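You operate a simulated robot arm through the tools that you are given. There is no shell and no other tool.

You run a simulated robot arm. Do the job below in one go: nothing can be reset, and whatever is moved stays where it is left.

JOB
Find the heater zone that shows no amps and switch its breaker off.
Fine: press heat off, then turn the heat main off, before the door; shut the door after.

The check looks at the end state, three seconds after you hand in, the way a careful person would. Anything else that was tipped, shoved, dropped, spilled or broken makes it a failure.

ROBOT AND FRAMES
A 7-joint arm with a fingered hand, fixed in place. Base frame: the origin is at the foot of the arm, x ahead of it, y to its left, z up. Lengths are in m, angles in degrees, forces in N, time in s.
Its first joint turns from -149.0 to 149.0 degrees. Payload 3.5 kg.
Tool frame: the origin (TCP) lies between the finger pads and is the grasp point; the fingertips stand 0.03 m ahead of it; z points along the fingers, y is the line along which they close. The gripper opens to 0.104 m. The gripper's body begins 0.035 m behind the TCP. The gripper is a hand of 4 fingers: y runs from the thumb to the fingers, the wrist lies at [-0.015, -0.11, -0.186] in the tool frame.
Orientation is told as [roll, pitch, yaw] about the base's x, y, z axes, in that order, counted from this pose: with the fingers straight down and the wrist toward the robot, the tool's x, y and z point along [0, 1, 0], [1, 0, 0] and [0, 0, -1] of the base frame.

CONTROLS
- The arm moves only by the tool send_rows. Its argument "targets" is a list that holds one entry, the list of rows, each a list of 6 numbers: the turn, a rotation vector about the tool's x, y, z in units of 120 degrees (1.0 is 120 degrees), then the shift along the tool's x, y, z in units of 150 mm (1.0 is 150 mm). In form: [[[wx, wy, wz, x, y, z], ...]]. A call has 1 to 20 rows; each row is the pose to reach, as a shift and turn from the pose commanded when the call began, along the tool's axes at that moment. A call with a number of a shift or a turn outside -1 to 1 is refused whole. A row lasts 0.2 s, in which the tool goes at most 0.05 m and 8.6 degrees; a call with a longer step from one row to the next is refused whole. A pose out of reach is approached as far as the arm can. The call stops where the force on the tool passes 60 N (or 10 N more than at its start, if that is more) or the arm is blocked; 0.2 s more then pass. In this call time passes only in rows, and 0.2 s behind the last. The reply holds the time, the measured pose of the TCP, the force on the tool along the base axes, the opening and the grip force, in the units named above and with some noise, with the torque about the TCP (base axes, N m) and any sound that the robot's microphone picked up.
- Cameras (640 x 400 px; columns grow to the right, rows downward): "scene" is fixed at [0.0502, -0.501, 1.4325]; the picture's right is [0.92, -0.39, 0.00], its down [-0.11, -0.26, -0.96] and it looks along [0.38, 0.88, -0.28] (base axes); focal length 325 px, centre (320, 200). "wrist" rides on the gripper at [0.061, -0.092, -0.13] in the tool frame; the picture's right is [-0.81, 0.28, -0.52], its down [-0.53, -0.71, 0.46] and it looks along [-0.24, 0.64, 0.72] (tool axes); focal length 275 px, centre (320, 200). There is no depth. A picture from a camera that has moved, and an enlarged one, comes with that camera's place and axes in the base frame and with its lens.
- capture(camera): a new picture of that camera. It takes no simulated time.
- raise_lower(by): slides the trunk up (or, below 0, down) by that many m; the arm rides with it, the base frame stays. It gives what a move gives, with no picture.
- curl_fingers(index, middle, ring, thumb_bend, thumb_turn): sets how far each is bent, from 0 (flat) to 100 (curled in); at 30 the hand is open as for a grip, at 70 the pads meet at the TCP. One left out holds its place. A second passes; each finger stops where it meets its share of the squeeze, and holds until it gets a number again. It is the only way to open and close the hand. It gives what a move gives, with no picture; readings hold the bend of each and the force on the fingers (four entries, about 0 where the hand has none), thumb and palm. thumb_turn goes from beside the hand (0) to across from the fingers (100), as for a grip.
- enlarge(camera, box): a new picture of the part [left, top, right, bottom] of that camera's present view, enlarged. It takes no simulated time.
- sign_off(): hands the job in; it is judged then, once.

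Nothing tells you positions but the pictures and the camera data. Unless the task says otherwise, let go and move clear before handing in.

The tools are called after ">>>" as a command line: name --argument value ..., lists and objects as JSON in quotes. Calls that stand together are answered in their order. send_rows: Moves the arm, as the interface text tells. Its arguments: {"type":"object","properties":{"targets":{"type":"array","items":{"type":"array","items":{"type":"array","items":{"type":"number"}}}}},"required":["targets"]} The other tools are called the same way: raise_lower (by) slides the trunk up or down; curl_fingers (index, middle, ring, thumb_bend, thumb_turn) moves the fingers one by one; capture (camera) takes a picture; enlarge (camera, box) takes an enlarged picture of a part of a camera's view; sign_off () hands the job in.

At the start:

```text
time: 0.0
tcp_pos: [0.7337, 0.2776, 1.485]
ee_rot: [0.0, 0.0, -0.1]
contact_force: [0.6, 0.2, 0.0]
torque: [0.0, 0.01, 0.01]
width: 0.1037
finger_force: 0.0
shape: jaw
bend: [30.0, 30.0, 30.0, 30.0, 98.0]
finger forces: [0.0, 0.1, 0.0, 0.0, 0.1, 0.0]
trunk travel left (down, up): [-0.675, 0.035]
```

scene: 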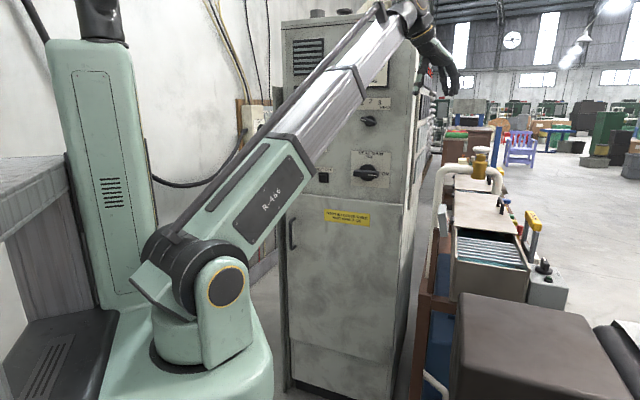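
wrist: 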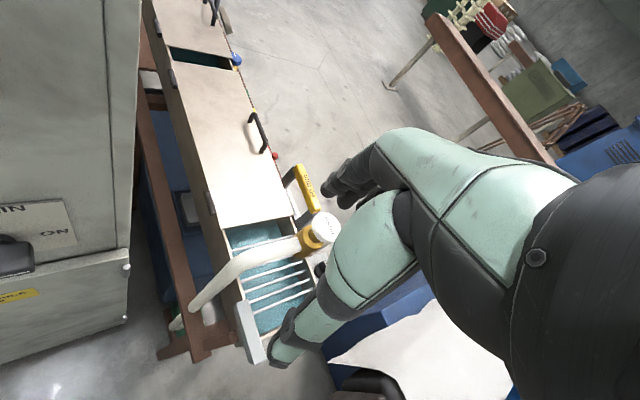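

I see a tall gray cabinet ahead-left with a rotary "heat main" switch, a door below with a handle, and the arm partly covering the upper part. I'll zoom in on the cabinet before moving anything.

>>> enlarge --camera "scene" --box '[270, 0, 470, 125]'

>>> enlarge --camera "scene" --box '[270, 90, 430, 190]'

>>> enlarge --camera "scene" --box '[270, 180, 430, 280]'

>>> enlarge --camera "wrist" --box '[0, 160, 240, 340]'

>>> enlarge --camera "scene" --box '[400, 40, 480, 90]'

```text
3.20 times, centred on (370, 62) of scene
camera zoom: at [0.0502, -0.501, 1.4325], right [0.92, -0.39, 0.0], down [-0.11, -0.26, -0.96], along [0.38, 0.88, -0.28], focal length 1041 px, centre (160, 640)
```

zoom: 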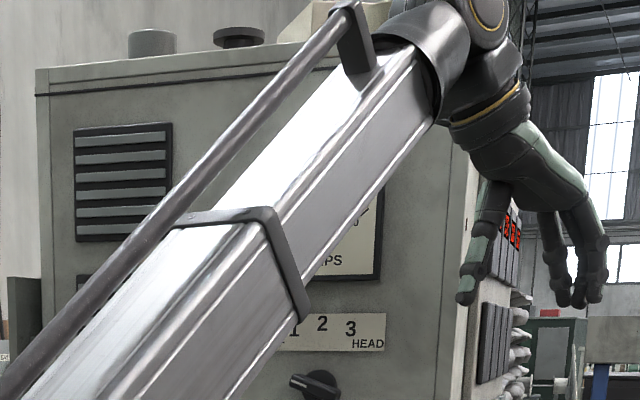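

```text
4.00 times, centred on (350, 140) of scene
camera zoom: at [0.0502, -0.501, 1.4325], right [0.92, -0.39, 0.0], down [-0.11, -0.26, -0.96], along [0.38, 0.88, -0.28], focal length 1301 px, centre (200, 440)
```

zoom: 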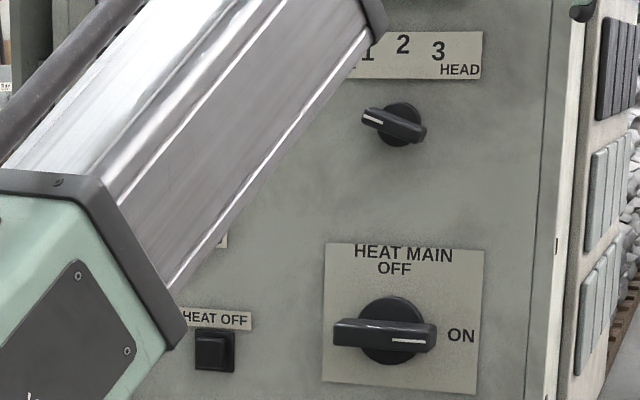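

```text
4.00 times, centred on (350, 230) of scene
camera zoom: at [0.0502, -0.501, 1.4325], right [0.92, -0.39, 0.0], down [-0.11, -0.26, -0.96], along [0.38, 0.88, -0.28], focal length 1301 px, centre (200, 80)
```

zoom: 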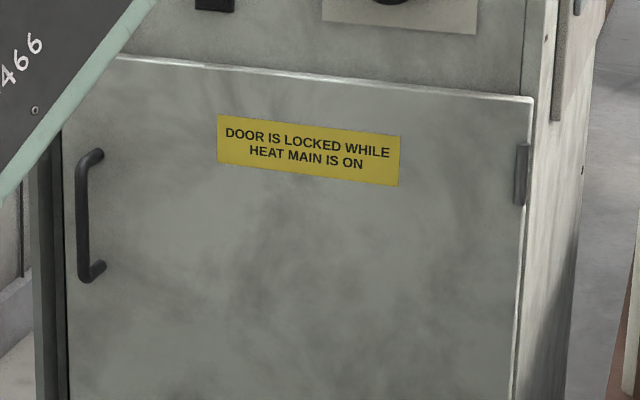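

```text
2.22 times, centred on (120, 250) of wrist
camera zoom: at [0.6407, 0.3384, 1.6153], right [0.28, -0.81, 0.52], down [-0.71, -0.53, -0.46], along [0.64, -0.24, -0.72], focal length 612 px, centre (764, 89)
```

zoom: 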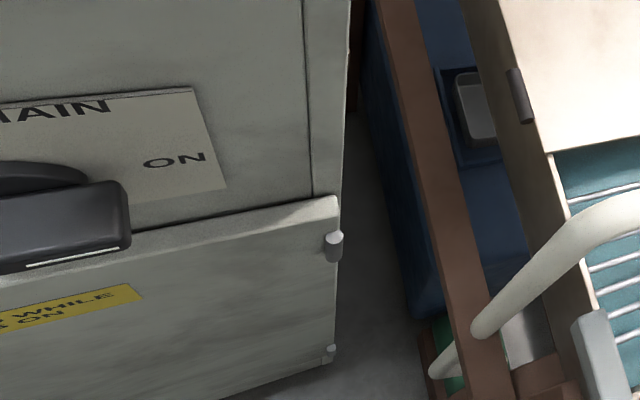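

```text
8.00 times, centred on (440, 65) of scene
camera zoom: at [0.0502, -0.501, 1.4325], right [0.92, -0.39, 0.0], down [-0.11, -0.26, -0.96], along [0.38, 0.88, -0.28], focal length 2602 px, centre (-640, 1280)
```

zoom: 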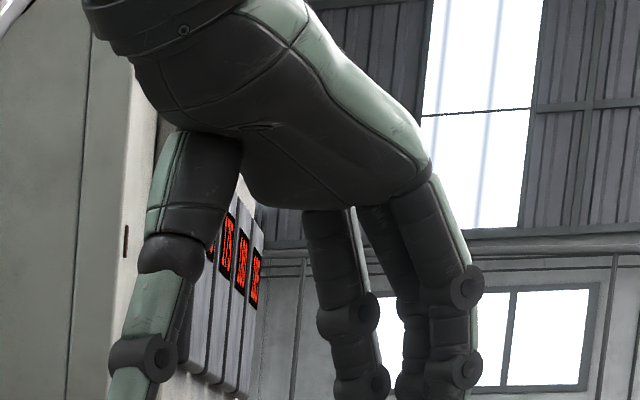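

The cabinet's front face appears to be turned about 45° toward the robot, roughly 0.86 m from the base axis. It carries the HEAT MAIN knob (z≈1.19), the HEAT OFF button, a zone selector and an ammeter that the arm is hiding. I'll pull the hand back and yaw it toward the panel so both cameras can read it.

>>> send_rows --targets '[[[0, 0, -0.065, 0.05, -0.1667, 0], [0, 0, -0.13, 0.1, -0.333, 0], [0, 0, -0.195, 0.15, -0.5, 0], [0, 0, -0.26, 0.2, -0.667, 0], [0, 0, -0.325, 0.25, -0.833, 0], [0, 0, -0.39, 0.3, -1.0, 0]]]'

```text
time: 1.4
tcp_pos: [0.5827, 0.3225, 1.4835]
ee_rot: [0.0, 0.0, 47.0]
contact_force: [-0.6, -1.0, -0.5]
torque: [0.01, 0.0, 0.0]
width: 0.1037
finger_force: 0.0
shape: jaw
bend: [30.0, 30.0, 30.0, 30.0, 98.0]
finger forces: [0.0, 0.0, 0.0, 0.1, 0.0, 0.1]
trunk travel left (down, up): [-0.675, 0.035]
```

The hand is pulled back and yawed 47°, facing the cabinet. I'll look again before pitching the hand.

>>> capture --camera "scene"

>>> capture --camera "wrist"

```text
taken
```

scene: 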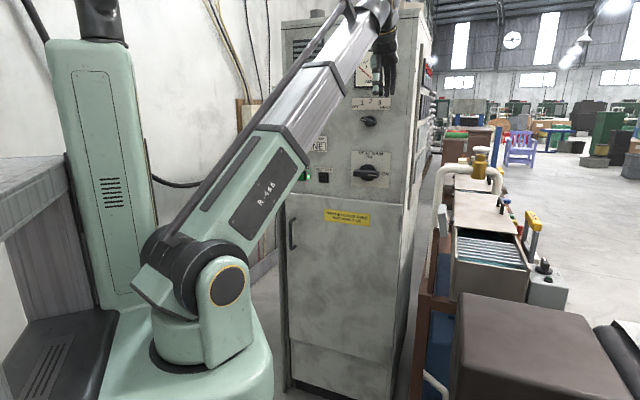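

```text
taken
camera wrist: at [0.4753, 0.2963, 1.6146], right [0.78, -0.35, 0.52], down [-0.1, -0.89, -0.46], along [0.62, 0.3, -0.72], focal length 275 px, centre (320, 200)
```

wrist: 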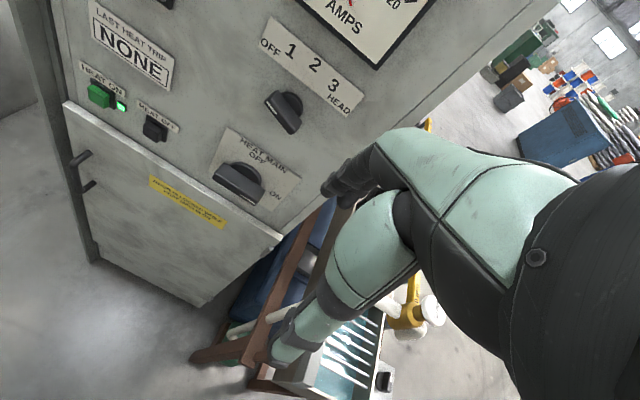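

The panel is now clear: LAST HEAT TRIP: NONE, HEAT ON (lit), HEAT OFF, HEAT MAIN, a selector OFF/1/2/3/HEAD and the AMPS meter. I'll zoom in on the selector and the meter.

>>> enlarge --camera "wrist" --box '[230, 0, 450, 140]'

>>> enlarge --camera "wrist" --box '[50, 0, 320, 240]'

>>> enlarge --camera "scene" --box '[280, 30, 450, 220]'

>>> enlarge --camera "scene" --box '[400, 40, 460, 180]'

```text
2.86 times, centred on (340, 70) of wrist
camera zoom: at [0.4753, 0.2963, 1.6146], right [0.78, -0.35, 0.52], down [-0.1, -0.89, -0.46], along [0.62, 0.3, -0.72], focal length 786 px, centre (263, 571)
```

zoom: 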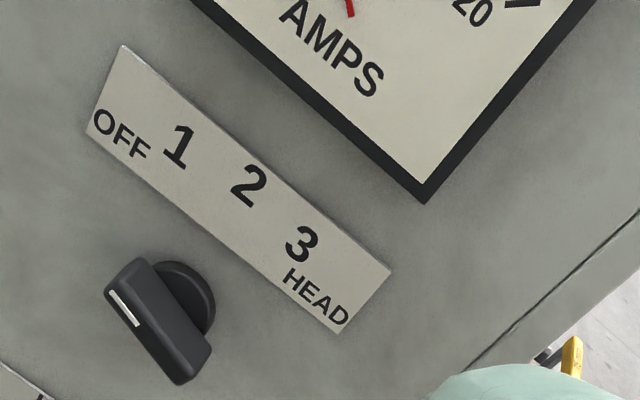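

```text
1.67 times, centred on (185, 120) of wrist
camera zoom: at [0.4753, 0.2963, 1.6146], right [0.78, -0.35, 0.52], down [-0.1, -0.89, -0.46], along [0.62, 0.3, -0.72], focal length 459 px, centre (545, 333)
```

zoom: 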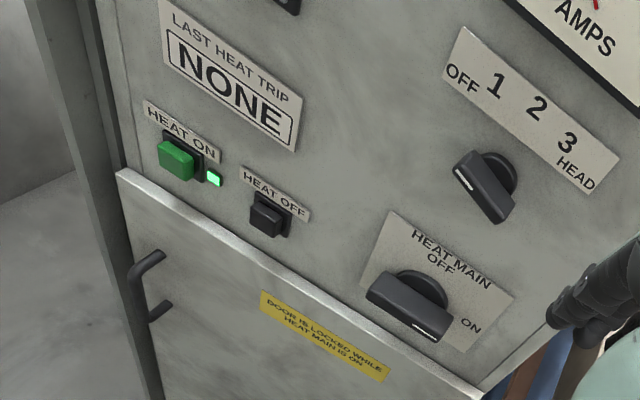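

```text
2.11 times, centred on (365, 125) of scene
camera zoom: at [0.0502, -0.501, 1.4325], right [0.92, -0.39, 0.0], down [-0.11, -0.26, -0.96], along [0.38, 0.88, -0.28], focal length 685 px, centre (225, 358)
```

zoom: 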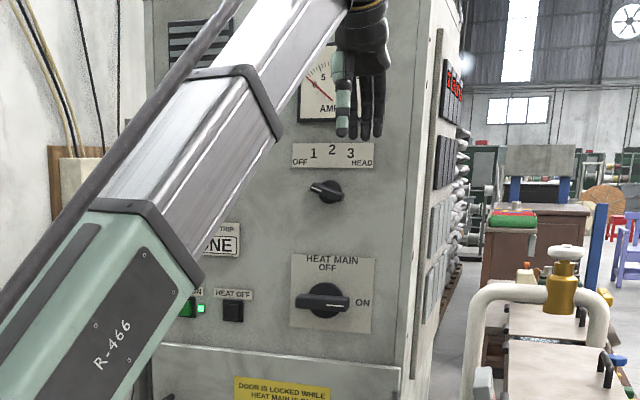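

```text
2.86 times, centred on (430, 110) of scene
camera zoom: at [0.0502, -0.501, 1.4325], right [0.92, -0.39, 0.0], down [-0.11, -0.26, -0.96], along [0.38, 0.88, -0.28], focal length 929 px, centre (6, 457)
```

zoom: 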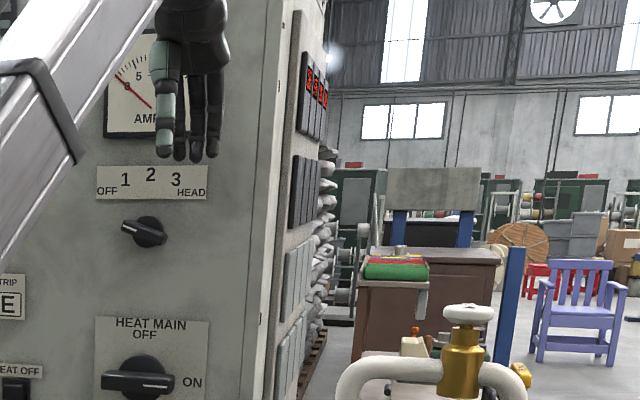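

The selector pointer sits at OFF. The face is at 45°, with the panel plane about 0.88 m out along [0.707, 0.707], the selector near [0.70, 0.55, 1.376] and HEAT MAIN near [0.69, 0.54, 1.19]. I'll pitch the hand so the fingers point at the panel, staying well clear of it.

>>> send_rows --targets '[[[-0.0625, 0, 0, 0.04, 0, 0.04], [-0.125, 0, 0, 0.08, 0, 0.08], [-0.1875, 0, 0, 0.12, 0, 0.12], [-0.25, 0, 0, 0.16, 0, 0.16], [-0.3125, 0, 0, 0.2, 0, 0.2], [-0.375, 0, 0, 0.24, 0, 0.24], [-0.4375, 0, 0, 0.28, 0, 0.28], [-0.5, 0, 0, 0.32, 0, 0.32], [-0.5625, 0, 0, 0.36, 0, 0.36], [-0.625, 0, 0, 0.4, 0, 0.4], [-0.6875, 0, 0, 0.44, 0, 0.44], [-0.75, 0, 0, 0.48, 0, 0.48]]]'

```text
time: 4.0
tcp_pos: [0.531, 0.3718, 1.4126]
ee_rot: [42.4, -90.0, 4.3]
contact_force: [-0.1, 0.1, 0.3]
torque: [-0.02, -0.03, 0.02]
width: 0.1038
finger_force: 0.1
shape: jaw
bend: [30.0, 30.0, 30.0, 30.0, 98.0]
finger forces: [0.0, 0.1, 0.0, 0.0, 0.0, 0.0]
trunk travel left (down, up): [-0.675, 0.035]
```

>>> capture --camera "scene"

>>> capture --camera "wrist"

```text
taken
```

scene: 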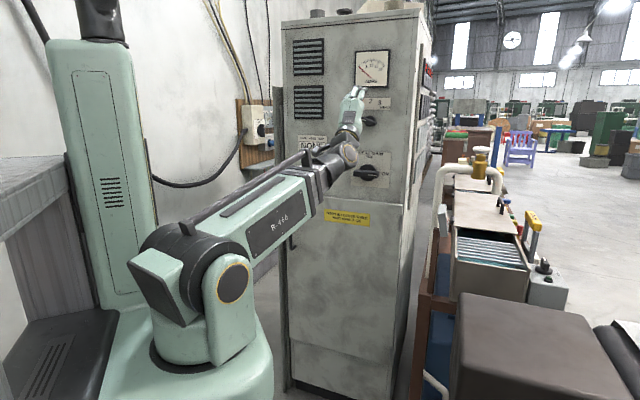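

```text
taken
camera wrist: at [0.3968, 0.3184, 1.3209], right [0.24, -0.93, 0.27], down [0.7, -0.03, -0.71], along [0.67, 0.36, 0.64], focal length 275 px, centre (320, 200)
```

wrist: 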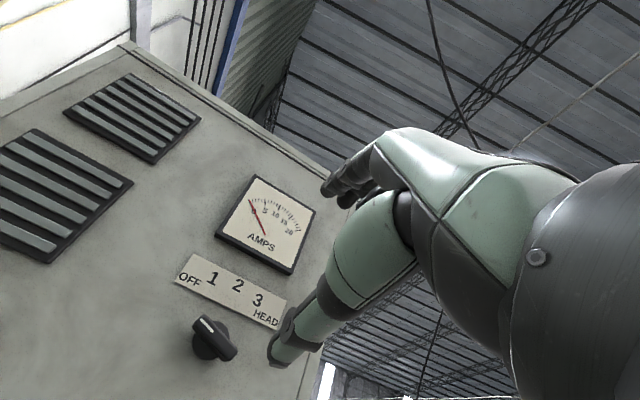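

The hand now faces the panel, and the scene camera has a clear view of the ammeter. I'll read the meter and the selector closely.

>>> enlarge --camera "scene" --box '[350, 45, 396, 95]'

>>> enlarge --camera "wrist" --box '[160, 160, 330, 370]'

>>> enlarge --camera "scene" --box '[335, 85, 405, 195]'

```text
8.00 times, centred on (373, 70) of scene
camera zoom: at [0.0502, -0.501, 1.4325], right [0.92, -0.39, 0.0], down [-0.11, -0.26, -0.96], along [0.38, 0.88, -0.28], focal length 2602 px, centre (-104, 1240)
```

zoom: 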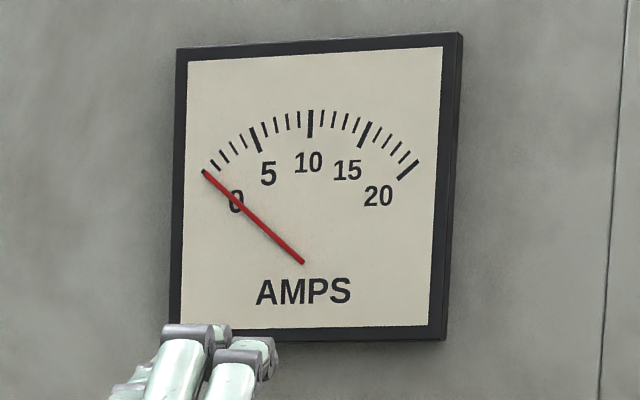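

```text
1.90 times, centred on (245, 265) of wrist
camera zoom: at [0.3968, 0.3184, 1.3209], right [0.24, -0.93, 0.27], down [0.7, -0.03, -0.71], along [0.67, 0.36, 0.64], focal length 524 px, centre (463, 76)
```

zoom: 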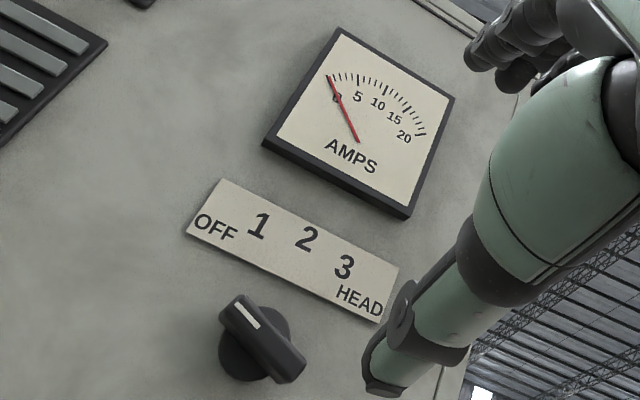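

```text
3.64 times, centred on (370, 140) of scene
camera zoom: at [0.0502, -0.501, 1.4325], right [0.92, -0.39, 0.0], down [-0.11, -0.26, -0.96], along [0.38, 0.88, -0.28], focal length 1183 px, centre (138, 418)
```

zoom: 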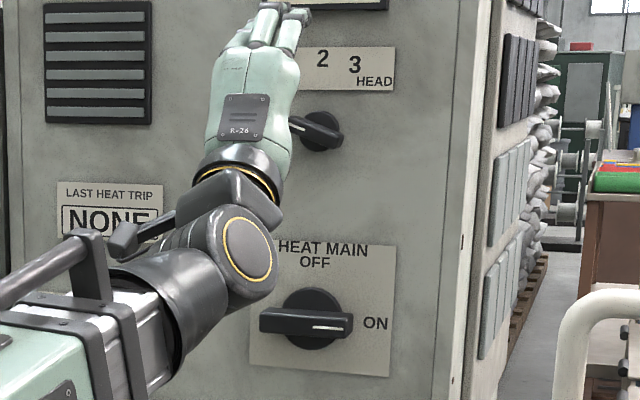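

At OFF the meter reads 0 A, with the pointer about 70° left of vertical. I'll line the hand up with the selector knob (axis near u=0.107, z=1.376), rolled 20° so the fingers straddle the bar, and stop short to check the alignment.

>>> send_rows --targets '[[[0, -0.0033, 0.0333, 0.002, -0.049, 0.162], [0, -0.0067, 0.0667, 0.004, -0.098, 0.324], [0, -0.01, 0.1, 0.006, -0.146, 0.486], [0, -0.0133, 0.1333, 0.008, -0.195, 0.648], [0, -0.0167, 0.1667, 0.01, -0.244, 0.811]]]'

>>> capture --camera "wrist"

>>> enlarge --camera "scene" --box '[280, 30, 440, 200]'

```text
time: 5.2
tcp_pos: [0.6331, 0.4221, 1.3723]
ee_rot: [61.2, -70.7, -9.9]
contact_force: [0.4, 0.6, -0.8]
torque: [0.0, -0.02, -0.04]
width: 0.1038
finger_force: 0.0
shape: jaw
bend: [30.0, 30.0, 30.0, 30.0, 98.0]
finger forces: [0.0, 0.0, 0.0, 0.0, 0.0, 0.0]
out of reach, approached as far as the arm can: row 2, 3, 4, 5
trunk travel left (down, up): [-0.675, 0.035]
```

```text
taken
camera wrist: at [0.4803, 0.3624, 1.3239], right [0.37, -0.92, 0.11], down [0.43, 0.07, -0.9], along [0.82, 0.38, 0.42], focal length 275 px, centre (320, 200)
```

wrist: 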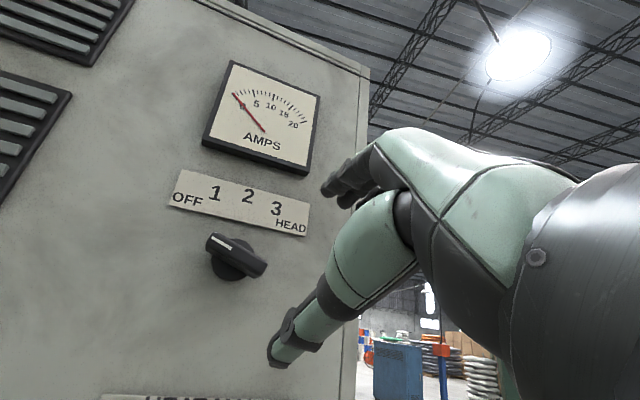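

```text
2.35 times, centred on (360, 115) of scene
camera zoom: at [0.0502, -0.501, 1.4325], right [0.92, -0.39, 0.0], down [-0.11, -0.26, -0.96], along [0.38, 0.88, -0.28], focal length 765 px, centre (226, 400)
```

zoom: 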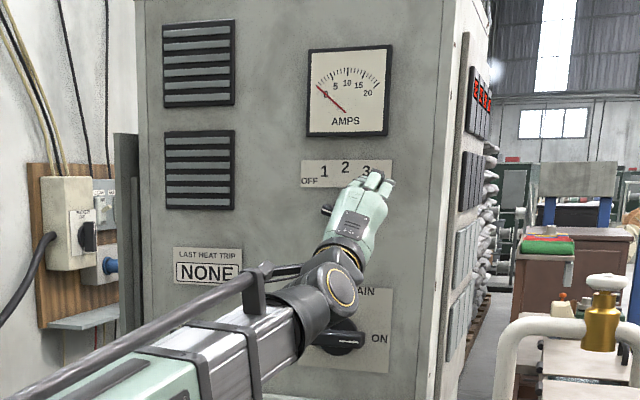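

The hand stopped short because that pose is out of reach. I'll look at the full scene to understand how the arm is configured.

>>> capture --camera "scene"

>>> enlarge --camera "scene" --box '[130, 100, 390, 380]'

>>> enlarge --camera "scene" --box '[225, 80, 285, 180]'

```text
taken
```

scene: 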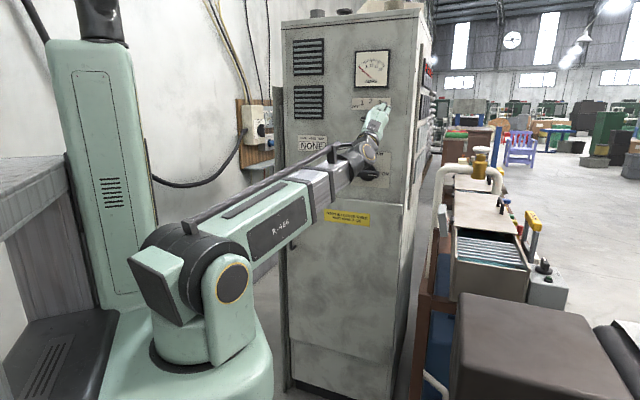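

```text
1.43 times, centred on (260, 240) of scene
camera zoom: at [0.0502, -0.501, 1.4325], right [0.92, -0.39, 0.0], down [-0.11, -0.26, -0.96], along [0.38, 0.88, -0.28], focal length 465 px, centre (406, 143)
```

zoom: 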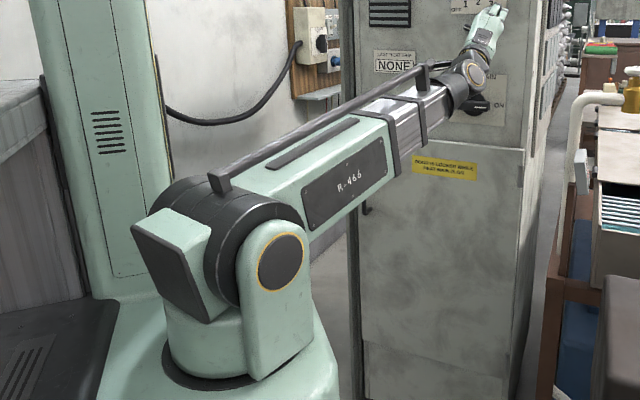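

```text
4.00 times, centred on (255, 130) of scene
camera zoom: at [0.0502, -0.501, 1.4325], right [0.92, -0.39, 0.0], down [-0.11, -0.26, -0.96], along [0.38, 0.88, -0.28], focal length 1301 px, centre (580, 480)
```

zoom: 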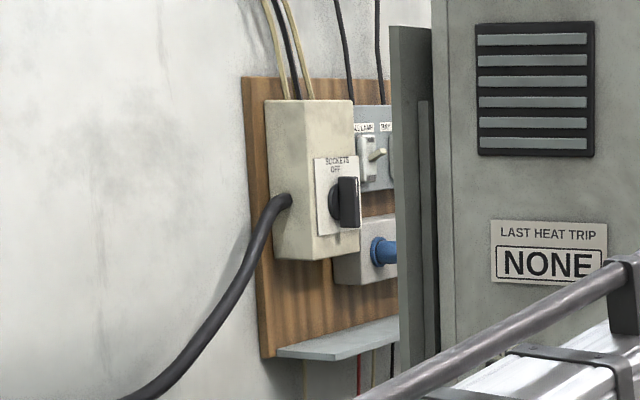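

The arm is a telescoping one, and a wrist limit kept it from rolling while moving in. I'll back off and undo the roll to see which poses it takes cleanly.

>>> send_rows --targets '[[[0, 0, -0.0333, 0, 0, -0.133], [0, 0, -0.0667, 0, 0, -0.267], [0, 0, -0.1, 0, 0, -0.4], [0, 0, -0.1333, 0, 0, -0.533], [0, 0, -0.1667, 0, 0, -0.667]]]'

```text
time: 6.4
tcp_pos: [0.5414, 0.389, 1.376]
ee_rot: [-3.7, -89.8, 48.4]
contact_force: [-0.3, -0.1, 0.3]
torque: [-0.01, 0.0, 0.0]
width: 0.1043
finger_force: 0.2
shape: jaw
bend: [30.0, 30.0, 30.0, 30.0, 98.0]
finger forces: [0.1, 0.1, 0.1, 0.0, 0.1, 0.0]
out of reach, approached as far as the arm can: row 1, 2, 3, 4
trunk travel left (down, up): [-0.675, 0.035]
```

With no roll, the pose is reached exactly where I commanded. I'll test rolling the other way, still far from the panel.

>>> send_rows --targets '[[[0, 0, -0.05, 0, 0, 0], [0, 0, -0.1, 0, 0, 0], [0, 0, -0.15, 0, 0, 0], [0, 0, -0.2, 0, 0, 0], [0, 0, -0.25, 0, 0, 0], [0, 0, -0.3, 0, 0, 0]]]'

```text
time: 7.8
tcp_pos: [0.5418, 0.3916, 1.3769]
ee_rot: [-89.4, -53.9, 134.4]
contact_force: [0.0, 0.6, -0.9]
torque: [0.0, 0.01, 0.0]
width: 0.1037
finger_force: 0.1
shape: jaw
bend: [30.0, 30.0, 30.0, 30.0, 98.0]
finger forces: [0.0, 0.1, 0.0, 0.0, 0.0, 0.0]
trunk travel left (down, up): [-0.675, 0.035]
```

A counter-clockwise roll works freely. If it goes all the way to about −160°, one grip could sweep the selector from OFF to HEAD, so I'll test that here, away from the panel.

>>> send_rows --targets '[[[0, 0, -0.07, 0, 0, 0], [0, 0, -0.14, 0, 0, 0], [0, 0, -0.21, 0, 0, 0], [0, 0, -0.28, 0, 0, 0], [0, 0, -0.35, 0, 0, 0], [0, 0, -0.42, 0, 0, 0], [0, 0, -0.49, 0, 0, 0], [0, 0, -0.56, 0, 0, 0], [0, 0, -0.63, 0, 0, 0], [0, 0, -0.7, 0, 0, 0], [0, 0, -0.77, 0, 0, 0], [0, 0, -0.84, 0, 0, 0], [0, 0, -0.91, 0, 0, 0], [0, 0, -0.98, 0, 0, 0]]]'

>>> capture --camera "scene"

>>> capture --camera "wrist"

```text
time: 10.8
tcp_pos: [0.5288, 0.402, 1.3834]
ee_rot: [-88.4, 63.5, 135.4]
contact_force: [-0.6, 0.2, -0.3]
torque: [0.02, 0.01, 0.0]
width: 0.104
finger_force: 0.0
shape: jaw
bend: [30.0, 30.0, 30.0, 30.0, 98.0]
finger forces: [0.0, 0.0, 0.1, 0.0, 0.0, 0.1]
out of reach, approached as far as the arm can: row 14
trunk travel left (down, up): [-0.675, 0.035]
```

```text
taken
```

scene: 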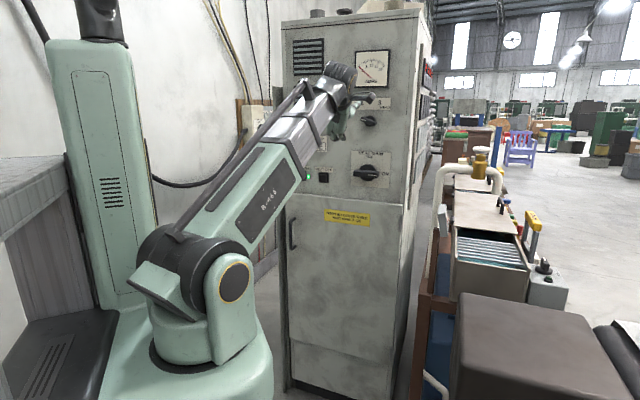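

```text
taken
camera wrist: at [0.5012, 0.2433, 1.4401], right [-0.96, 0.25, 0.12], down [0.23, 0.44, 0.87], along [0.17, 0.86, -0.48], focal length 275 px, centre (320, 200)
```

wrist: 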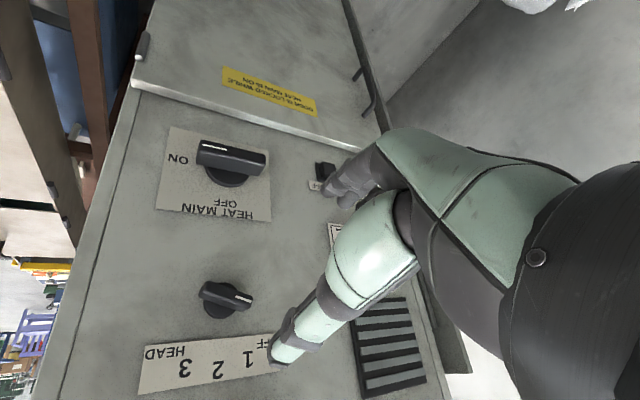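

The reachable roll range is about −150° to +5°, which covers almost the whole sweep with the tip of the bar along −x of the tool. I'll come forward to just short of the selector at roll −150° and check alignment.

>>> send_rows --targets '[[[0, 0, 0.03, 0, 0, 0.16], [0, 0, 0.03, 0, 0, 0.32], [0, 0, 0.03, 0, 0, 0.48], [0, 0, 0.03, 0, 0, 0.64], [0, 0, 0.03, 0, 0, 0.8]]]'

>>> capture --camera "scene"

>>> capture --camera "wrist"

```text
time: 12.0
tcp_pos: [0.6121, 0.4896, 1.382]
ee_rot: [-89.0, 59.9, 135.5]
contact_force: [-0.8, 0.3, 0.1]
torque: [-0.01, 0.0, -0.01]
width: 0.104
finger_force: 0.0
shape: jaw
bend: [30.0, 30.0, 30.0, 30.0, 98.0]
finger forces: [0.0, 0.0, 0.0, 0.0, 0.1, 0.1]
trunk travel left (down, up): [-0.675, 0.035]
```

```text
taken
```

scene: 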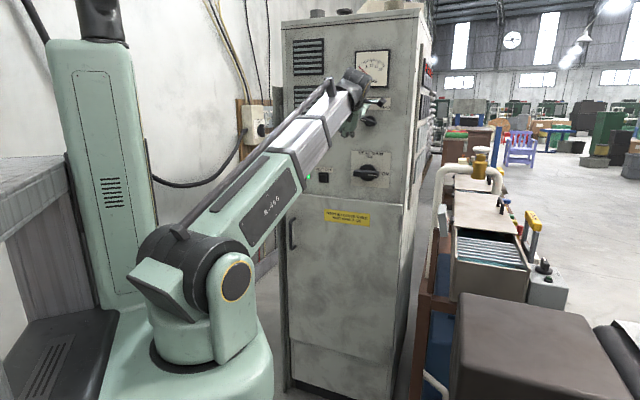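

```text
taken
camera wrist: at [0.5884, 0.3276, 1.4318], right [-0.96, 0.24, 0.17], down [0.26, 0.4, 0.88], along [0.14, 0.89, -0.44], focal length 275 px, centre (320, 200)
```

wrist: 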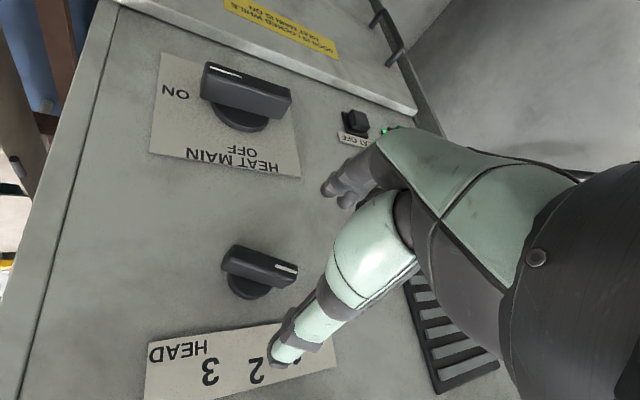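

The TCP reads about 2 cm left of where I aimed (u≈0.087 instead of 0.106). I'll send a null row to see whether that is lag or the commanded pose.

>>> send_rows --targets '[[[0, 0, 0, 0, 0, 0], [0, 0, 0, 0, 0, 0]]]'

>>> enlarge --camera "scene" --box '[310, 50, 410, 200]'

>>> enlarge --camera "wrist" --box '[130, 200, 350, 400]'

```text
time: 12.6
tcp_pos: [0.6107, 0.4891, 1.3817]
ee_rot: [-89.0, 59.9, 135.4]
contact_force: [-0.3, -0.8, -0.4]
torque: [-0.02, -0.03, 0.01]
width: 0.1041
finger_force: 0.1
shape: jaw
bend: [30.0, 30.0, 30.0, 30.0, 98.0]
finger forces: [0.1, 0.0, 0.0, 0.0, 0.0, 0.0]
trunk travel left (down, up): [-0.675, 0.035]
```

```text
2.67 times, centred on (360, 125) of scene
camera zoom: at [0.0502, -0.501, 1.4325], right [0.92, -0.39, 0.0], down [-0.11, -0.26, -0.96], along [0.38, 0.88, -0.28], focal length 867 px, centre (213, 400)
```

zoom: 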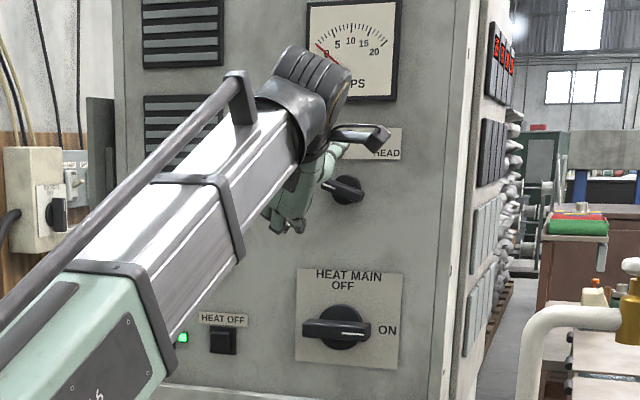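

```text
2.00 times, centred on (240, 300) of wrist
camera zoom: at [0.5877, 0.3272, 1.432], right [-0.96, 0.24, 0.17], down [0.26, 0.4, 0.88], along [0.14, 0.89, -0.44], focal length 551 px, centre (480, 0)
```

zoom: 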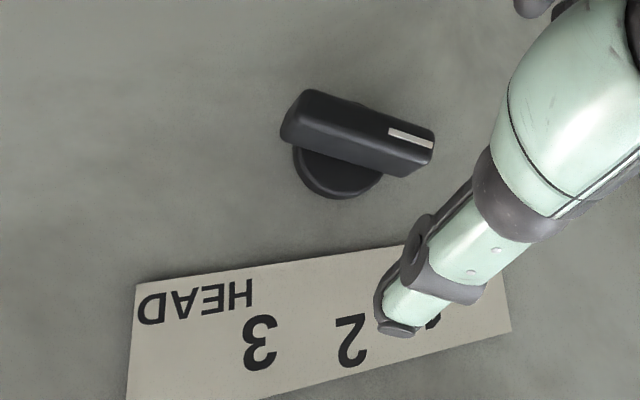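

The null row shows this is the true commanded pose. The knob axis comes out at about u=0.106, z=1.377, with the pointer at −68°. I'll shift about 2 cm right and roll 8° more so the hand squares up with the bar.

>>> send_rows --targets '[[[0, 0, -0.022, 0.044, -0.0127, 0], [0, 0, -0.044, 0.088, -0.0253, 0], [0, 0, -0.067, 0.132, -0.038, 0]]]'

>>> capture --camera "wrist"

```text
time: 13.4
tcp_pos: [0.608, 0.4933, 1.3864]
ee_rot: [-87.5, 67.5, 135.3]
contact_force: [0.3, 0.1, 0.4]
torque: [-0.01, 0.02, -0.03]
width: 0.104
finger_force: 0.0
shape: jaw
bend: [30.0, 30.0, 30.0, 30.0, 98.0]
finger forces: [0.0, 0.0, 0.0, 0.1, 0.0, 0.0]
out of reach, approached as far as the arm can: row 1, 2, 3
trunk travel left (down, up): [-0.675, 0.035]
```

```text
taken
camera wrist: at [0.5753, 0.3377, 1.4496], right [-0.96, 0.27, 0.06], down [0.19, 0.48, 0.86], along [0.2, 0.83, -0.51], focal length 275 px, centre (320, 200)
```

wrist: 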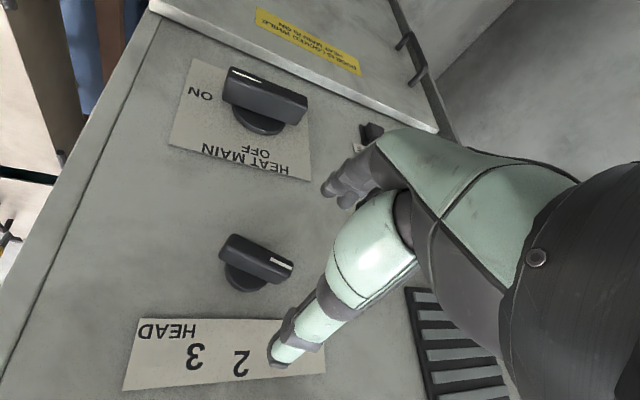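

Rolling that far at this position isn't reachable. A grip at −145° is only about 13° off the bar's line, which the fingers can take, so I'll settle there and re-center.

>>> send_rows --targets '[[[0, 0, 0.035, 0.059, -0.002, 0], [0, 0, 0.07, 0.119, -0.004, 0], [0, 0, 0.104, 0.178, -0.006, 0]]]'

>>> capture --camera "wrist"

```text
time: 14.2
tcp_pos: [0.6242, 0.4756, 1.3786]
ee_rot: [-88.9, 55.3, 135.3]
contact_force: [-0.4, -0.9, 0.5]
torque: [0.0, -0.02, 0.0]
width: 0.1041
finger_force: 0.1
shape: jaw
bend: [30.0, 30.0, 30.0, 30.0, 98.0]
finger forces: [0.1, 0.0, 0.0, 0.0, 0.0, 0.0]
out of reach, approached as far as the arm can: row 1, 2
trunk travel left (down, up): [-0.675, 0.035]
```

```text
taken
camera wrist: at [0.6028, 0.3108, 1.4205], right [-0.94, 0.23, 0.24], down [0.31, 0.35, 0.88], along [0.12, 0.91, -0.4], focal length 275 px, centre (320, 200)
```

wrist: 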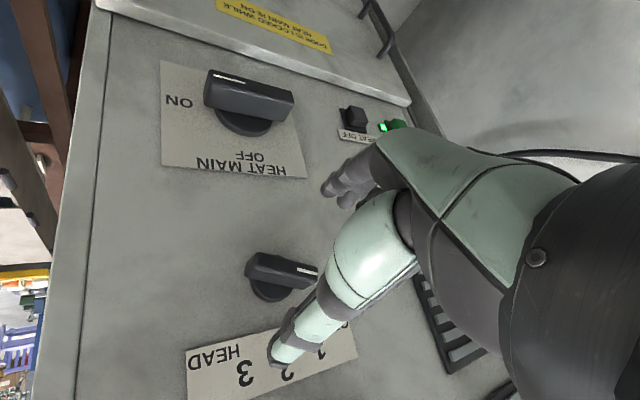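

The hand is now centered on the selector at roll −145°, reached cleanly. I'll advance 6 cm so the fingertips straddle the bar, keeping just off the panel face (n≈0.878).

>>> send_rows --targets '[[[0, 0, 0, 0, 0, 0.08], [0, 0, 0, 0, 0, 0.16], [0, 0, 0, 0, 0, 0.24], [0, 0, 0, 0, 0, 0.32], [0, 0, 0, 0, 0, 0.4]]]'

>>> capture --camera "wrist"

>>> enlarge --camera "scene" --box '[310, 50, 410, 200]'

```text
time: 15.4
tcp_pos: [0.665, 0.5211, 1.382]
ee_rot: [-89.0, 55.5, 135.3]
contact_force: [0.4, -0.4, -0.2]
torque: [0.01, 0.0, -0.04]
width: 0.104
finger_force: 0.1
shape: jaw
bend: [30.0, 30.0, 30.0, 30.0, 98.0]
finger forces: [0.1, 0.0, 0.0, 0.0, 0.1, 0.0]
out of reach, approached as far as the arm can: row 3, 4, 5
trunk travel left (down, up): [-0.675, 0.035]
```

```text
taken
camera wrist: at [0.6427, 0.357, 1.4228], right [-0.94, 0.23, 0.24], down [0.31, 0.35, 0.88], along [0.12, 0.91, -0.4], focal length 275 px, centre (320, 200)
```

wrist: 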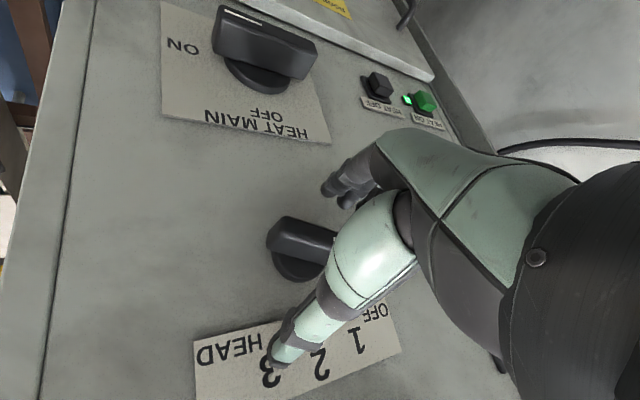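

```text
2.67 times, centred on (360, 125) of scene
camera zoom: at [0.0502, -0.501, 1.4325], right [0.92, -0.39, 0.0], down [-0.11, -0.26, -0.96], along [0.38, 0.88, -0.28], focal length 867 px, centre (213, 400)
```

zoom: 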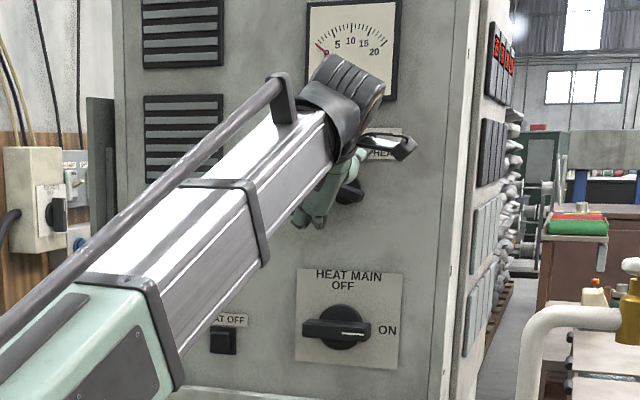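

The fingers are around the bar, at u≈0.102, z≈1.382 and n≈0.839. I'll close the hand on the selector.

>>> curl_fingers --index 58 --middle 58 --ring 58 --thumb_bend 58

>>> capture --camera "wrist"

```text
time: 16.4
tcp_pos: [0.6628, 0.5213, 1.3812]
ee_rot: [-89.0, 55.3, 135.3]
contact_force: [-0.1, 0.6, -0.3]
torque: [-0.01, 0.01, -0.03]
width: 0.0364
finger_force: 0.8
shape: fingers
bend: [55.0, 57.0, 57.0, 57.0, 98.0]
finger forces: [1.3, 0.0, 0.1, 0.1, 0.1, 0.1]
trunk travel left (down, up): [-0.675, 0.035]
```

```text
taken
camera wrist: at [0.6425, 0.3567, 1.4228], right [-0.94, 0.23, 0.24], down [0.31, 0.35, 0.88], along [0.12, 0.91, -0.4], focal length 275 px, centre (320, 200)
```

wrist: 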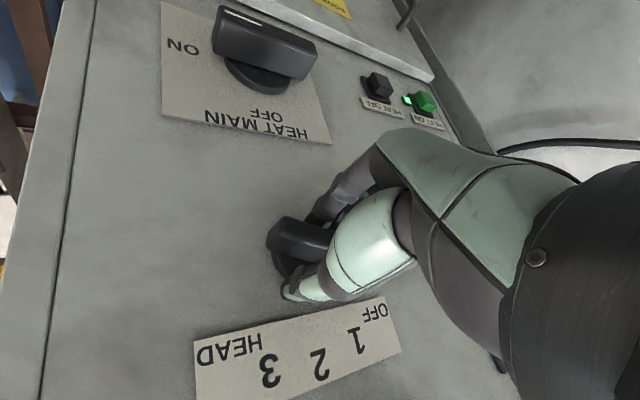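

The index finger has touched the bar. I'll close further for a firm grip.

>>> curl_fingers --index 68 --middle 68 --ring 68 --thumb_bend 68

>>> capture --camera "wrist"

```text
time: 17.4
tcp_pos: [0.6616, 0.521, 1.3804]
ee_rot: [-88.8, 55.4, 135.3]
contact_force: [-11.8, -2.1, -7.8]
torque: [-0.31, 0.35, 0.19]
width: 0.0175
finger_force: 9.7
shape: fingers
bend: [61.0, 64.0, 68.0, 66.0, 97.0]
finger forces: [13.3, 4.6, 0.0, 0.0, 2.0, 0.0]
trunk travel left (down, up): [-0.675, 0.035]
```

```text
taken
camera wrist: at [0.6411, 0.3567, 1.4231], right [-0.94, 0.23, 0.24], down [0.31, 0.35, 0.88], along [0.12, 0.91, -0.4], focal length 275 px, centre (320, 200)
```

wrist: 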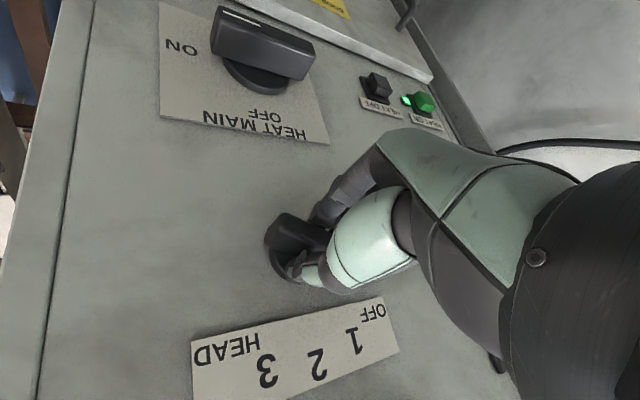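

The bar is gripped, with the index finger and thumb opposing. I'll rotate clockwise by about 35° toward position 1 and look at the meter.

>>> send_rows --targets '[[[0, 0, 0.058, 0.001, -0.006, 0], [0, 0, 0.117, 0.002, -0.012, 0], [0, 0, 0.175, 0.003, -0.018, 0], [0, 0, 0.233, 0.004, -0.024, 0], [0, 0, 0.292, 0.005, -0.029, 0]]]'

>>> capture --camera "wrist"

>>> enlarge --camera "scene" --box '[330, 40, 410, 160]'

```text
time: 18.6
tcp_pos: [0.6654, 0.5189, 1.3848]
ee_rot: [-89.7, 20.5, 135.0]
contact_force: [-7.8, -0.4, -2.5]
torque: [-0.09, 0.13, 0.25]
width: 0.017
finger_force: 8.0
shape: fingers
bend: [61.0, 65.0, 68.0, 67.0, 97.0]
finger forces: [12.0, 2.4, 0.1, 0.0, 2.0, 0.0]
trunk travel left (down, up): [-0.675, 0.035]
```

```text
taken
camera wrist: at [0.6479, 0.3499, 1.3592], right [-0.75, 0.02, 0.67], down [0.67, -0.02, 0.75], along [0.03, 1.0, 0.0], focal length 275 px, centre (320, 200)
```

wrist: 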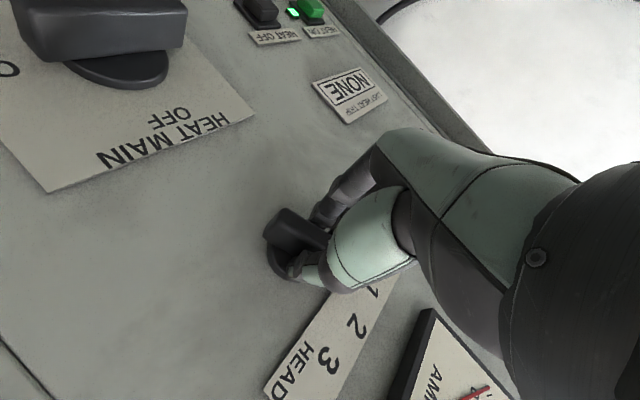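

```text
3.33 times, centred on (370, 100) of scene
camera zoom: at [0.0502, -0.501, 1.4325], right [0.92, -0.39, 0.0], down [-0.11, -0.26, -0.96], along [0.38, 0.88, -0.28], focal length 1084 px, centre (153, 533)
```

zoom: 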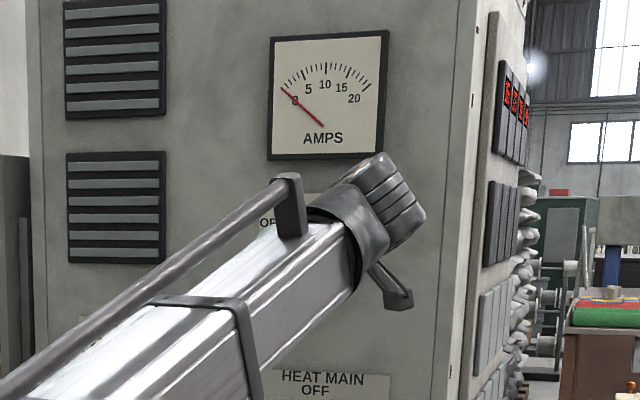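

I'll zoom in on the meter now that the knob has been turned.

>>> enlarge --camera "scene" --box '[350, 45, 396, 95]'

>>> enlarge --camera "wrist" --box '[240, 180, 420, 400]'

>>> enlarge --camera "scene" --box '[415, 45, 445, 85]'

```text
8.00 times, centred on (373, 70) of scene
camera zoom: at [0.0502, -0.501, 1.4325], right [0.92, -0.39, 0.0], down [-0.11, -0.26, -0.96], along [0.38, 0.88, -0.28], focal length 2602 px, centre (-104, 1240)
```

zoom: 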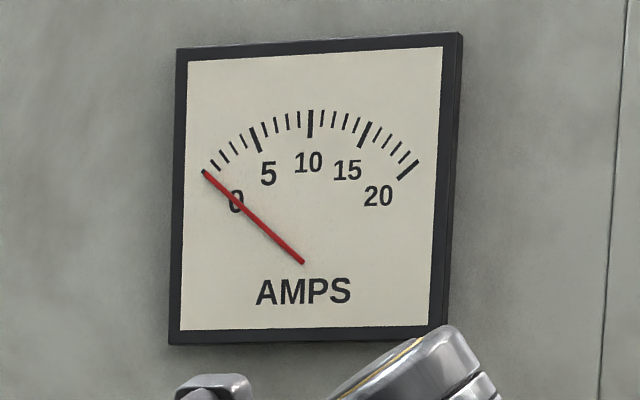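

```text
1.82 times, centred on (330, 290) of wrist
camera zoom: at [0.6479, 0.3499, 1.3592], right [-0.75, 0.02, 0.67], down [0.67, -0.02, 0.75], along [0.03, 1.0, 0.0], focal length 500 px, centre (302, 36)
```

zoom: 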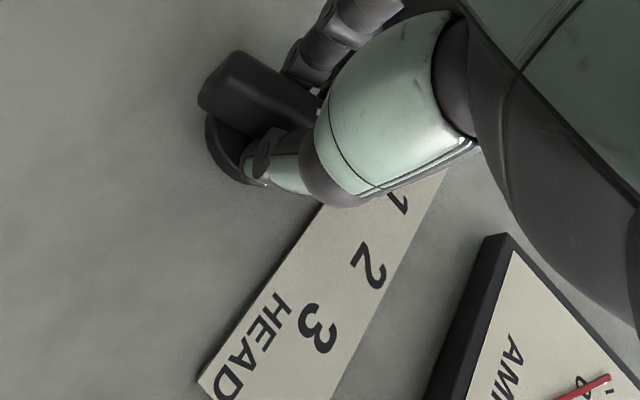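

```text
10.00 times, centred on (430, 65) of scene
camera zoom: at [0.0502, -0.501, 1.4325], right [0.92, -0.39, 0.0], down [-0.11, -0.26, -0.96], along [0.38, 0.88, -0.28], focal length 3252 px, centre (-780, 1550)
```

zoom: 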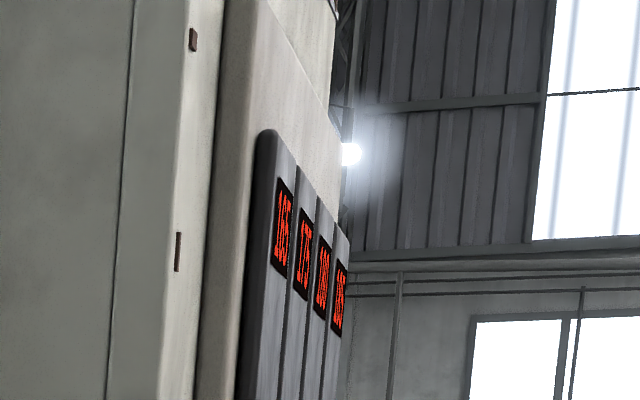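

The meter still shows 0, but I need to be sure the knob really sits at position 1. I'll wait a moment and check the meter again.

>>> send_rows --targets '[[[0, 0, 0, 0, 0, 0], [0, 0, 0, 0, 0, 0], [0, 0, 0, 0, 0, 0], [0, 0, 0, 0, 0, 0], [0, 0, 0, 0, 0, 0], [0, 0, 0, 0, 0, 0], [0, 0, 0, 0, 0, 0], [0, 0, 0, 0, 0, 0], [0, 0, 0, 0, 0, 0], [0, 0, 0, 0, 0, 0]]]'

>>> enlarge --camera "scene" --box '[350, 45, 396, 95]'

```text
time: 20.8
tcp_pos: [0.6661, 0.5182, 1.3838]
ee_rot: [-89.7, 20.7, 134.9]
contact_force: [-8.0, 0.7, -0.1]
torque: [-0.02, 0.12, 0.23]
width: 0.0173
finger_force: 7.1
shape: fingers
bend: [61.0, 65.0, 68.0, 66.0, 97.0]
finger forces: [10.4, 2.3, 0.0, 0.1, 2.1, 0.1]
trunk travel left (down, up): [-0.675, 0.035]
```

```text
8.00 times, centred on (373, 70) of scene
camera zoom: at [0.0502, -0.501, 1.4325], right [0.92, -0.39, 0.0], down [-0.11, -0.26, -0.96], along [0.38, 0.88, -0.28], focal length 2602 px, centre (-104, 1240)
```

zoom: 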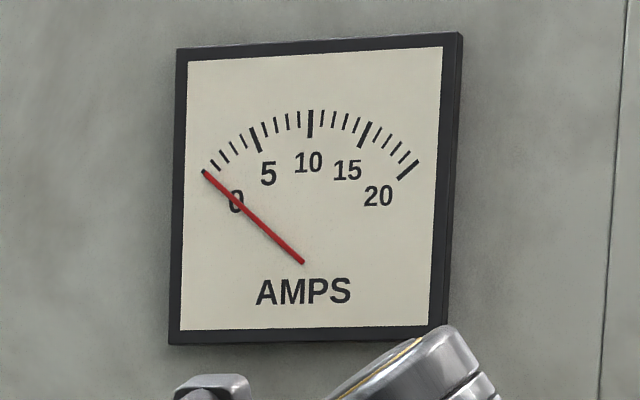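

Still 0 A after two seconds. I'll turn a bit more, in smaller steps, and watch for the needle to move so I know how the hand's angle maps to the positions.

>>> send_rows --targets '[[[0, 0, 0.0625, 0.001, -0.006, 0], [0, 0, 0.125, 0.002, -0.013, 0]]]'

>>> enlarge --camera "scene" --box '[330, 40, 410, 160]'

>>> capture --camera "wrist"

```text
time: 21.4
tcp_pos: [0.6659, 0.5179, 1.3834]
ee_rot: [-89.8, 5.6, 134.9]
contact_force: [-7.5, 1.8, 2.5]
torque: [0.08, 0.02, 0.26]
width: 0.017
finger_force: 6.1
shape: fingers
bend: [61.0, 66.0, 68.0, 66.0, 97.0]
finger forces: [9.0, 1.9, 0.0, 0.0, 1.3, 0.0]
trunk travel left (down, up): [-0.675, 0.035]
```

```text
3.33 times, centred on (370, 100) of scene
camera zoom: at [0.0502, -0.501, 1.4325], right [0.92, -0.39, 0.0], down [-0.11, -0.26, -0.96], along [0.38, 0.88, -0.28], focal length 1084 px, centre (153, 533)
```

zoom: 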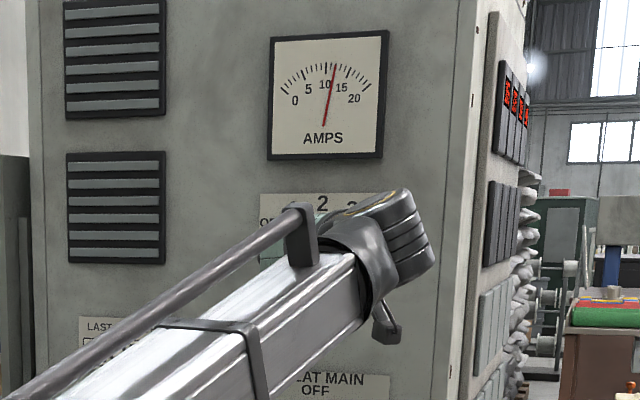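

```text
taken
camera wrist: at [0.6417, 0.3553, 1.3323], right [-0.61, -0.11, 0.78], down [0.79, -0.14, 0.6], along [0.04, 0.98, 0.18], focal length 275 px, centre (320, 200)
```

wrist: 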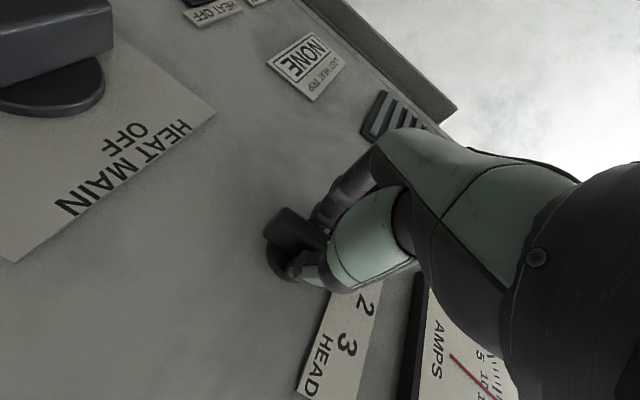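

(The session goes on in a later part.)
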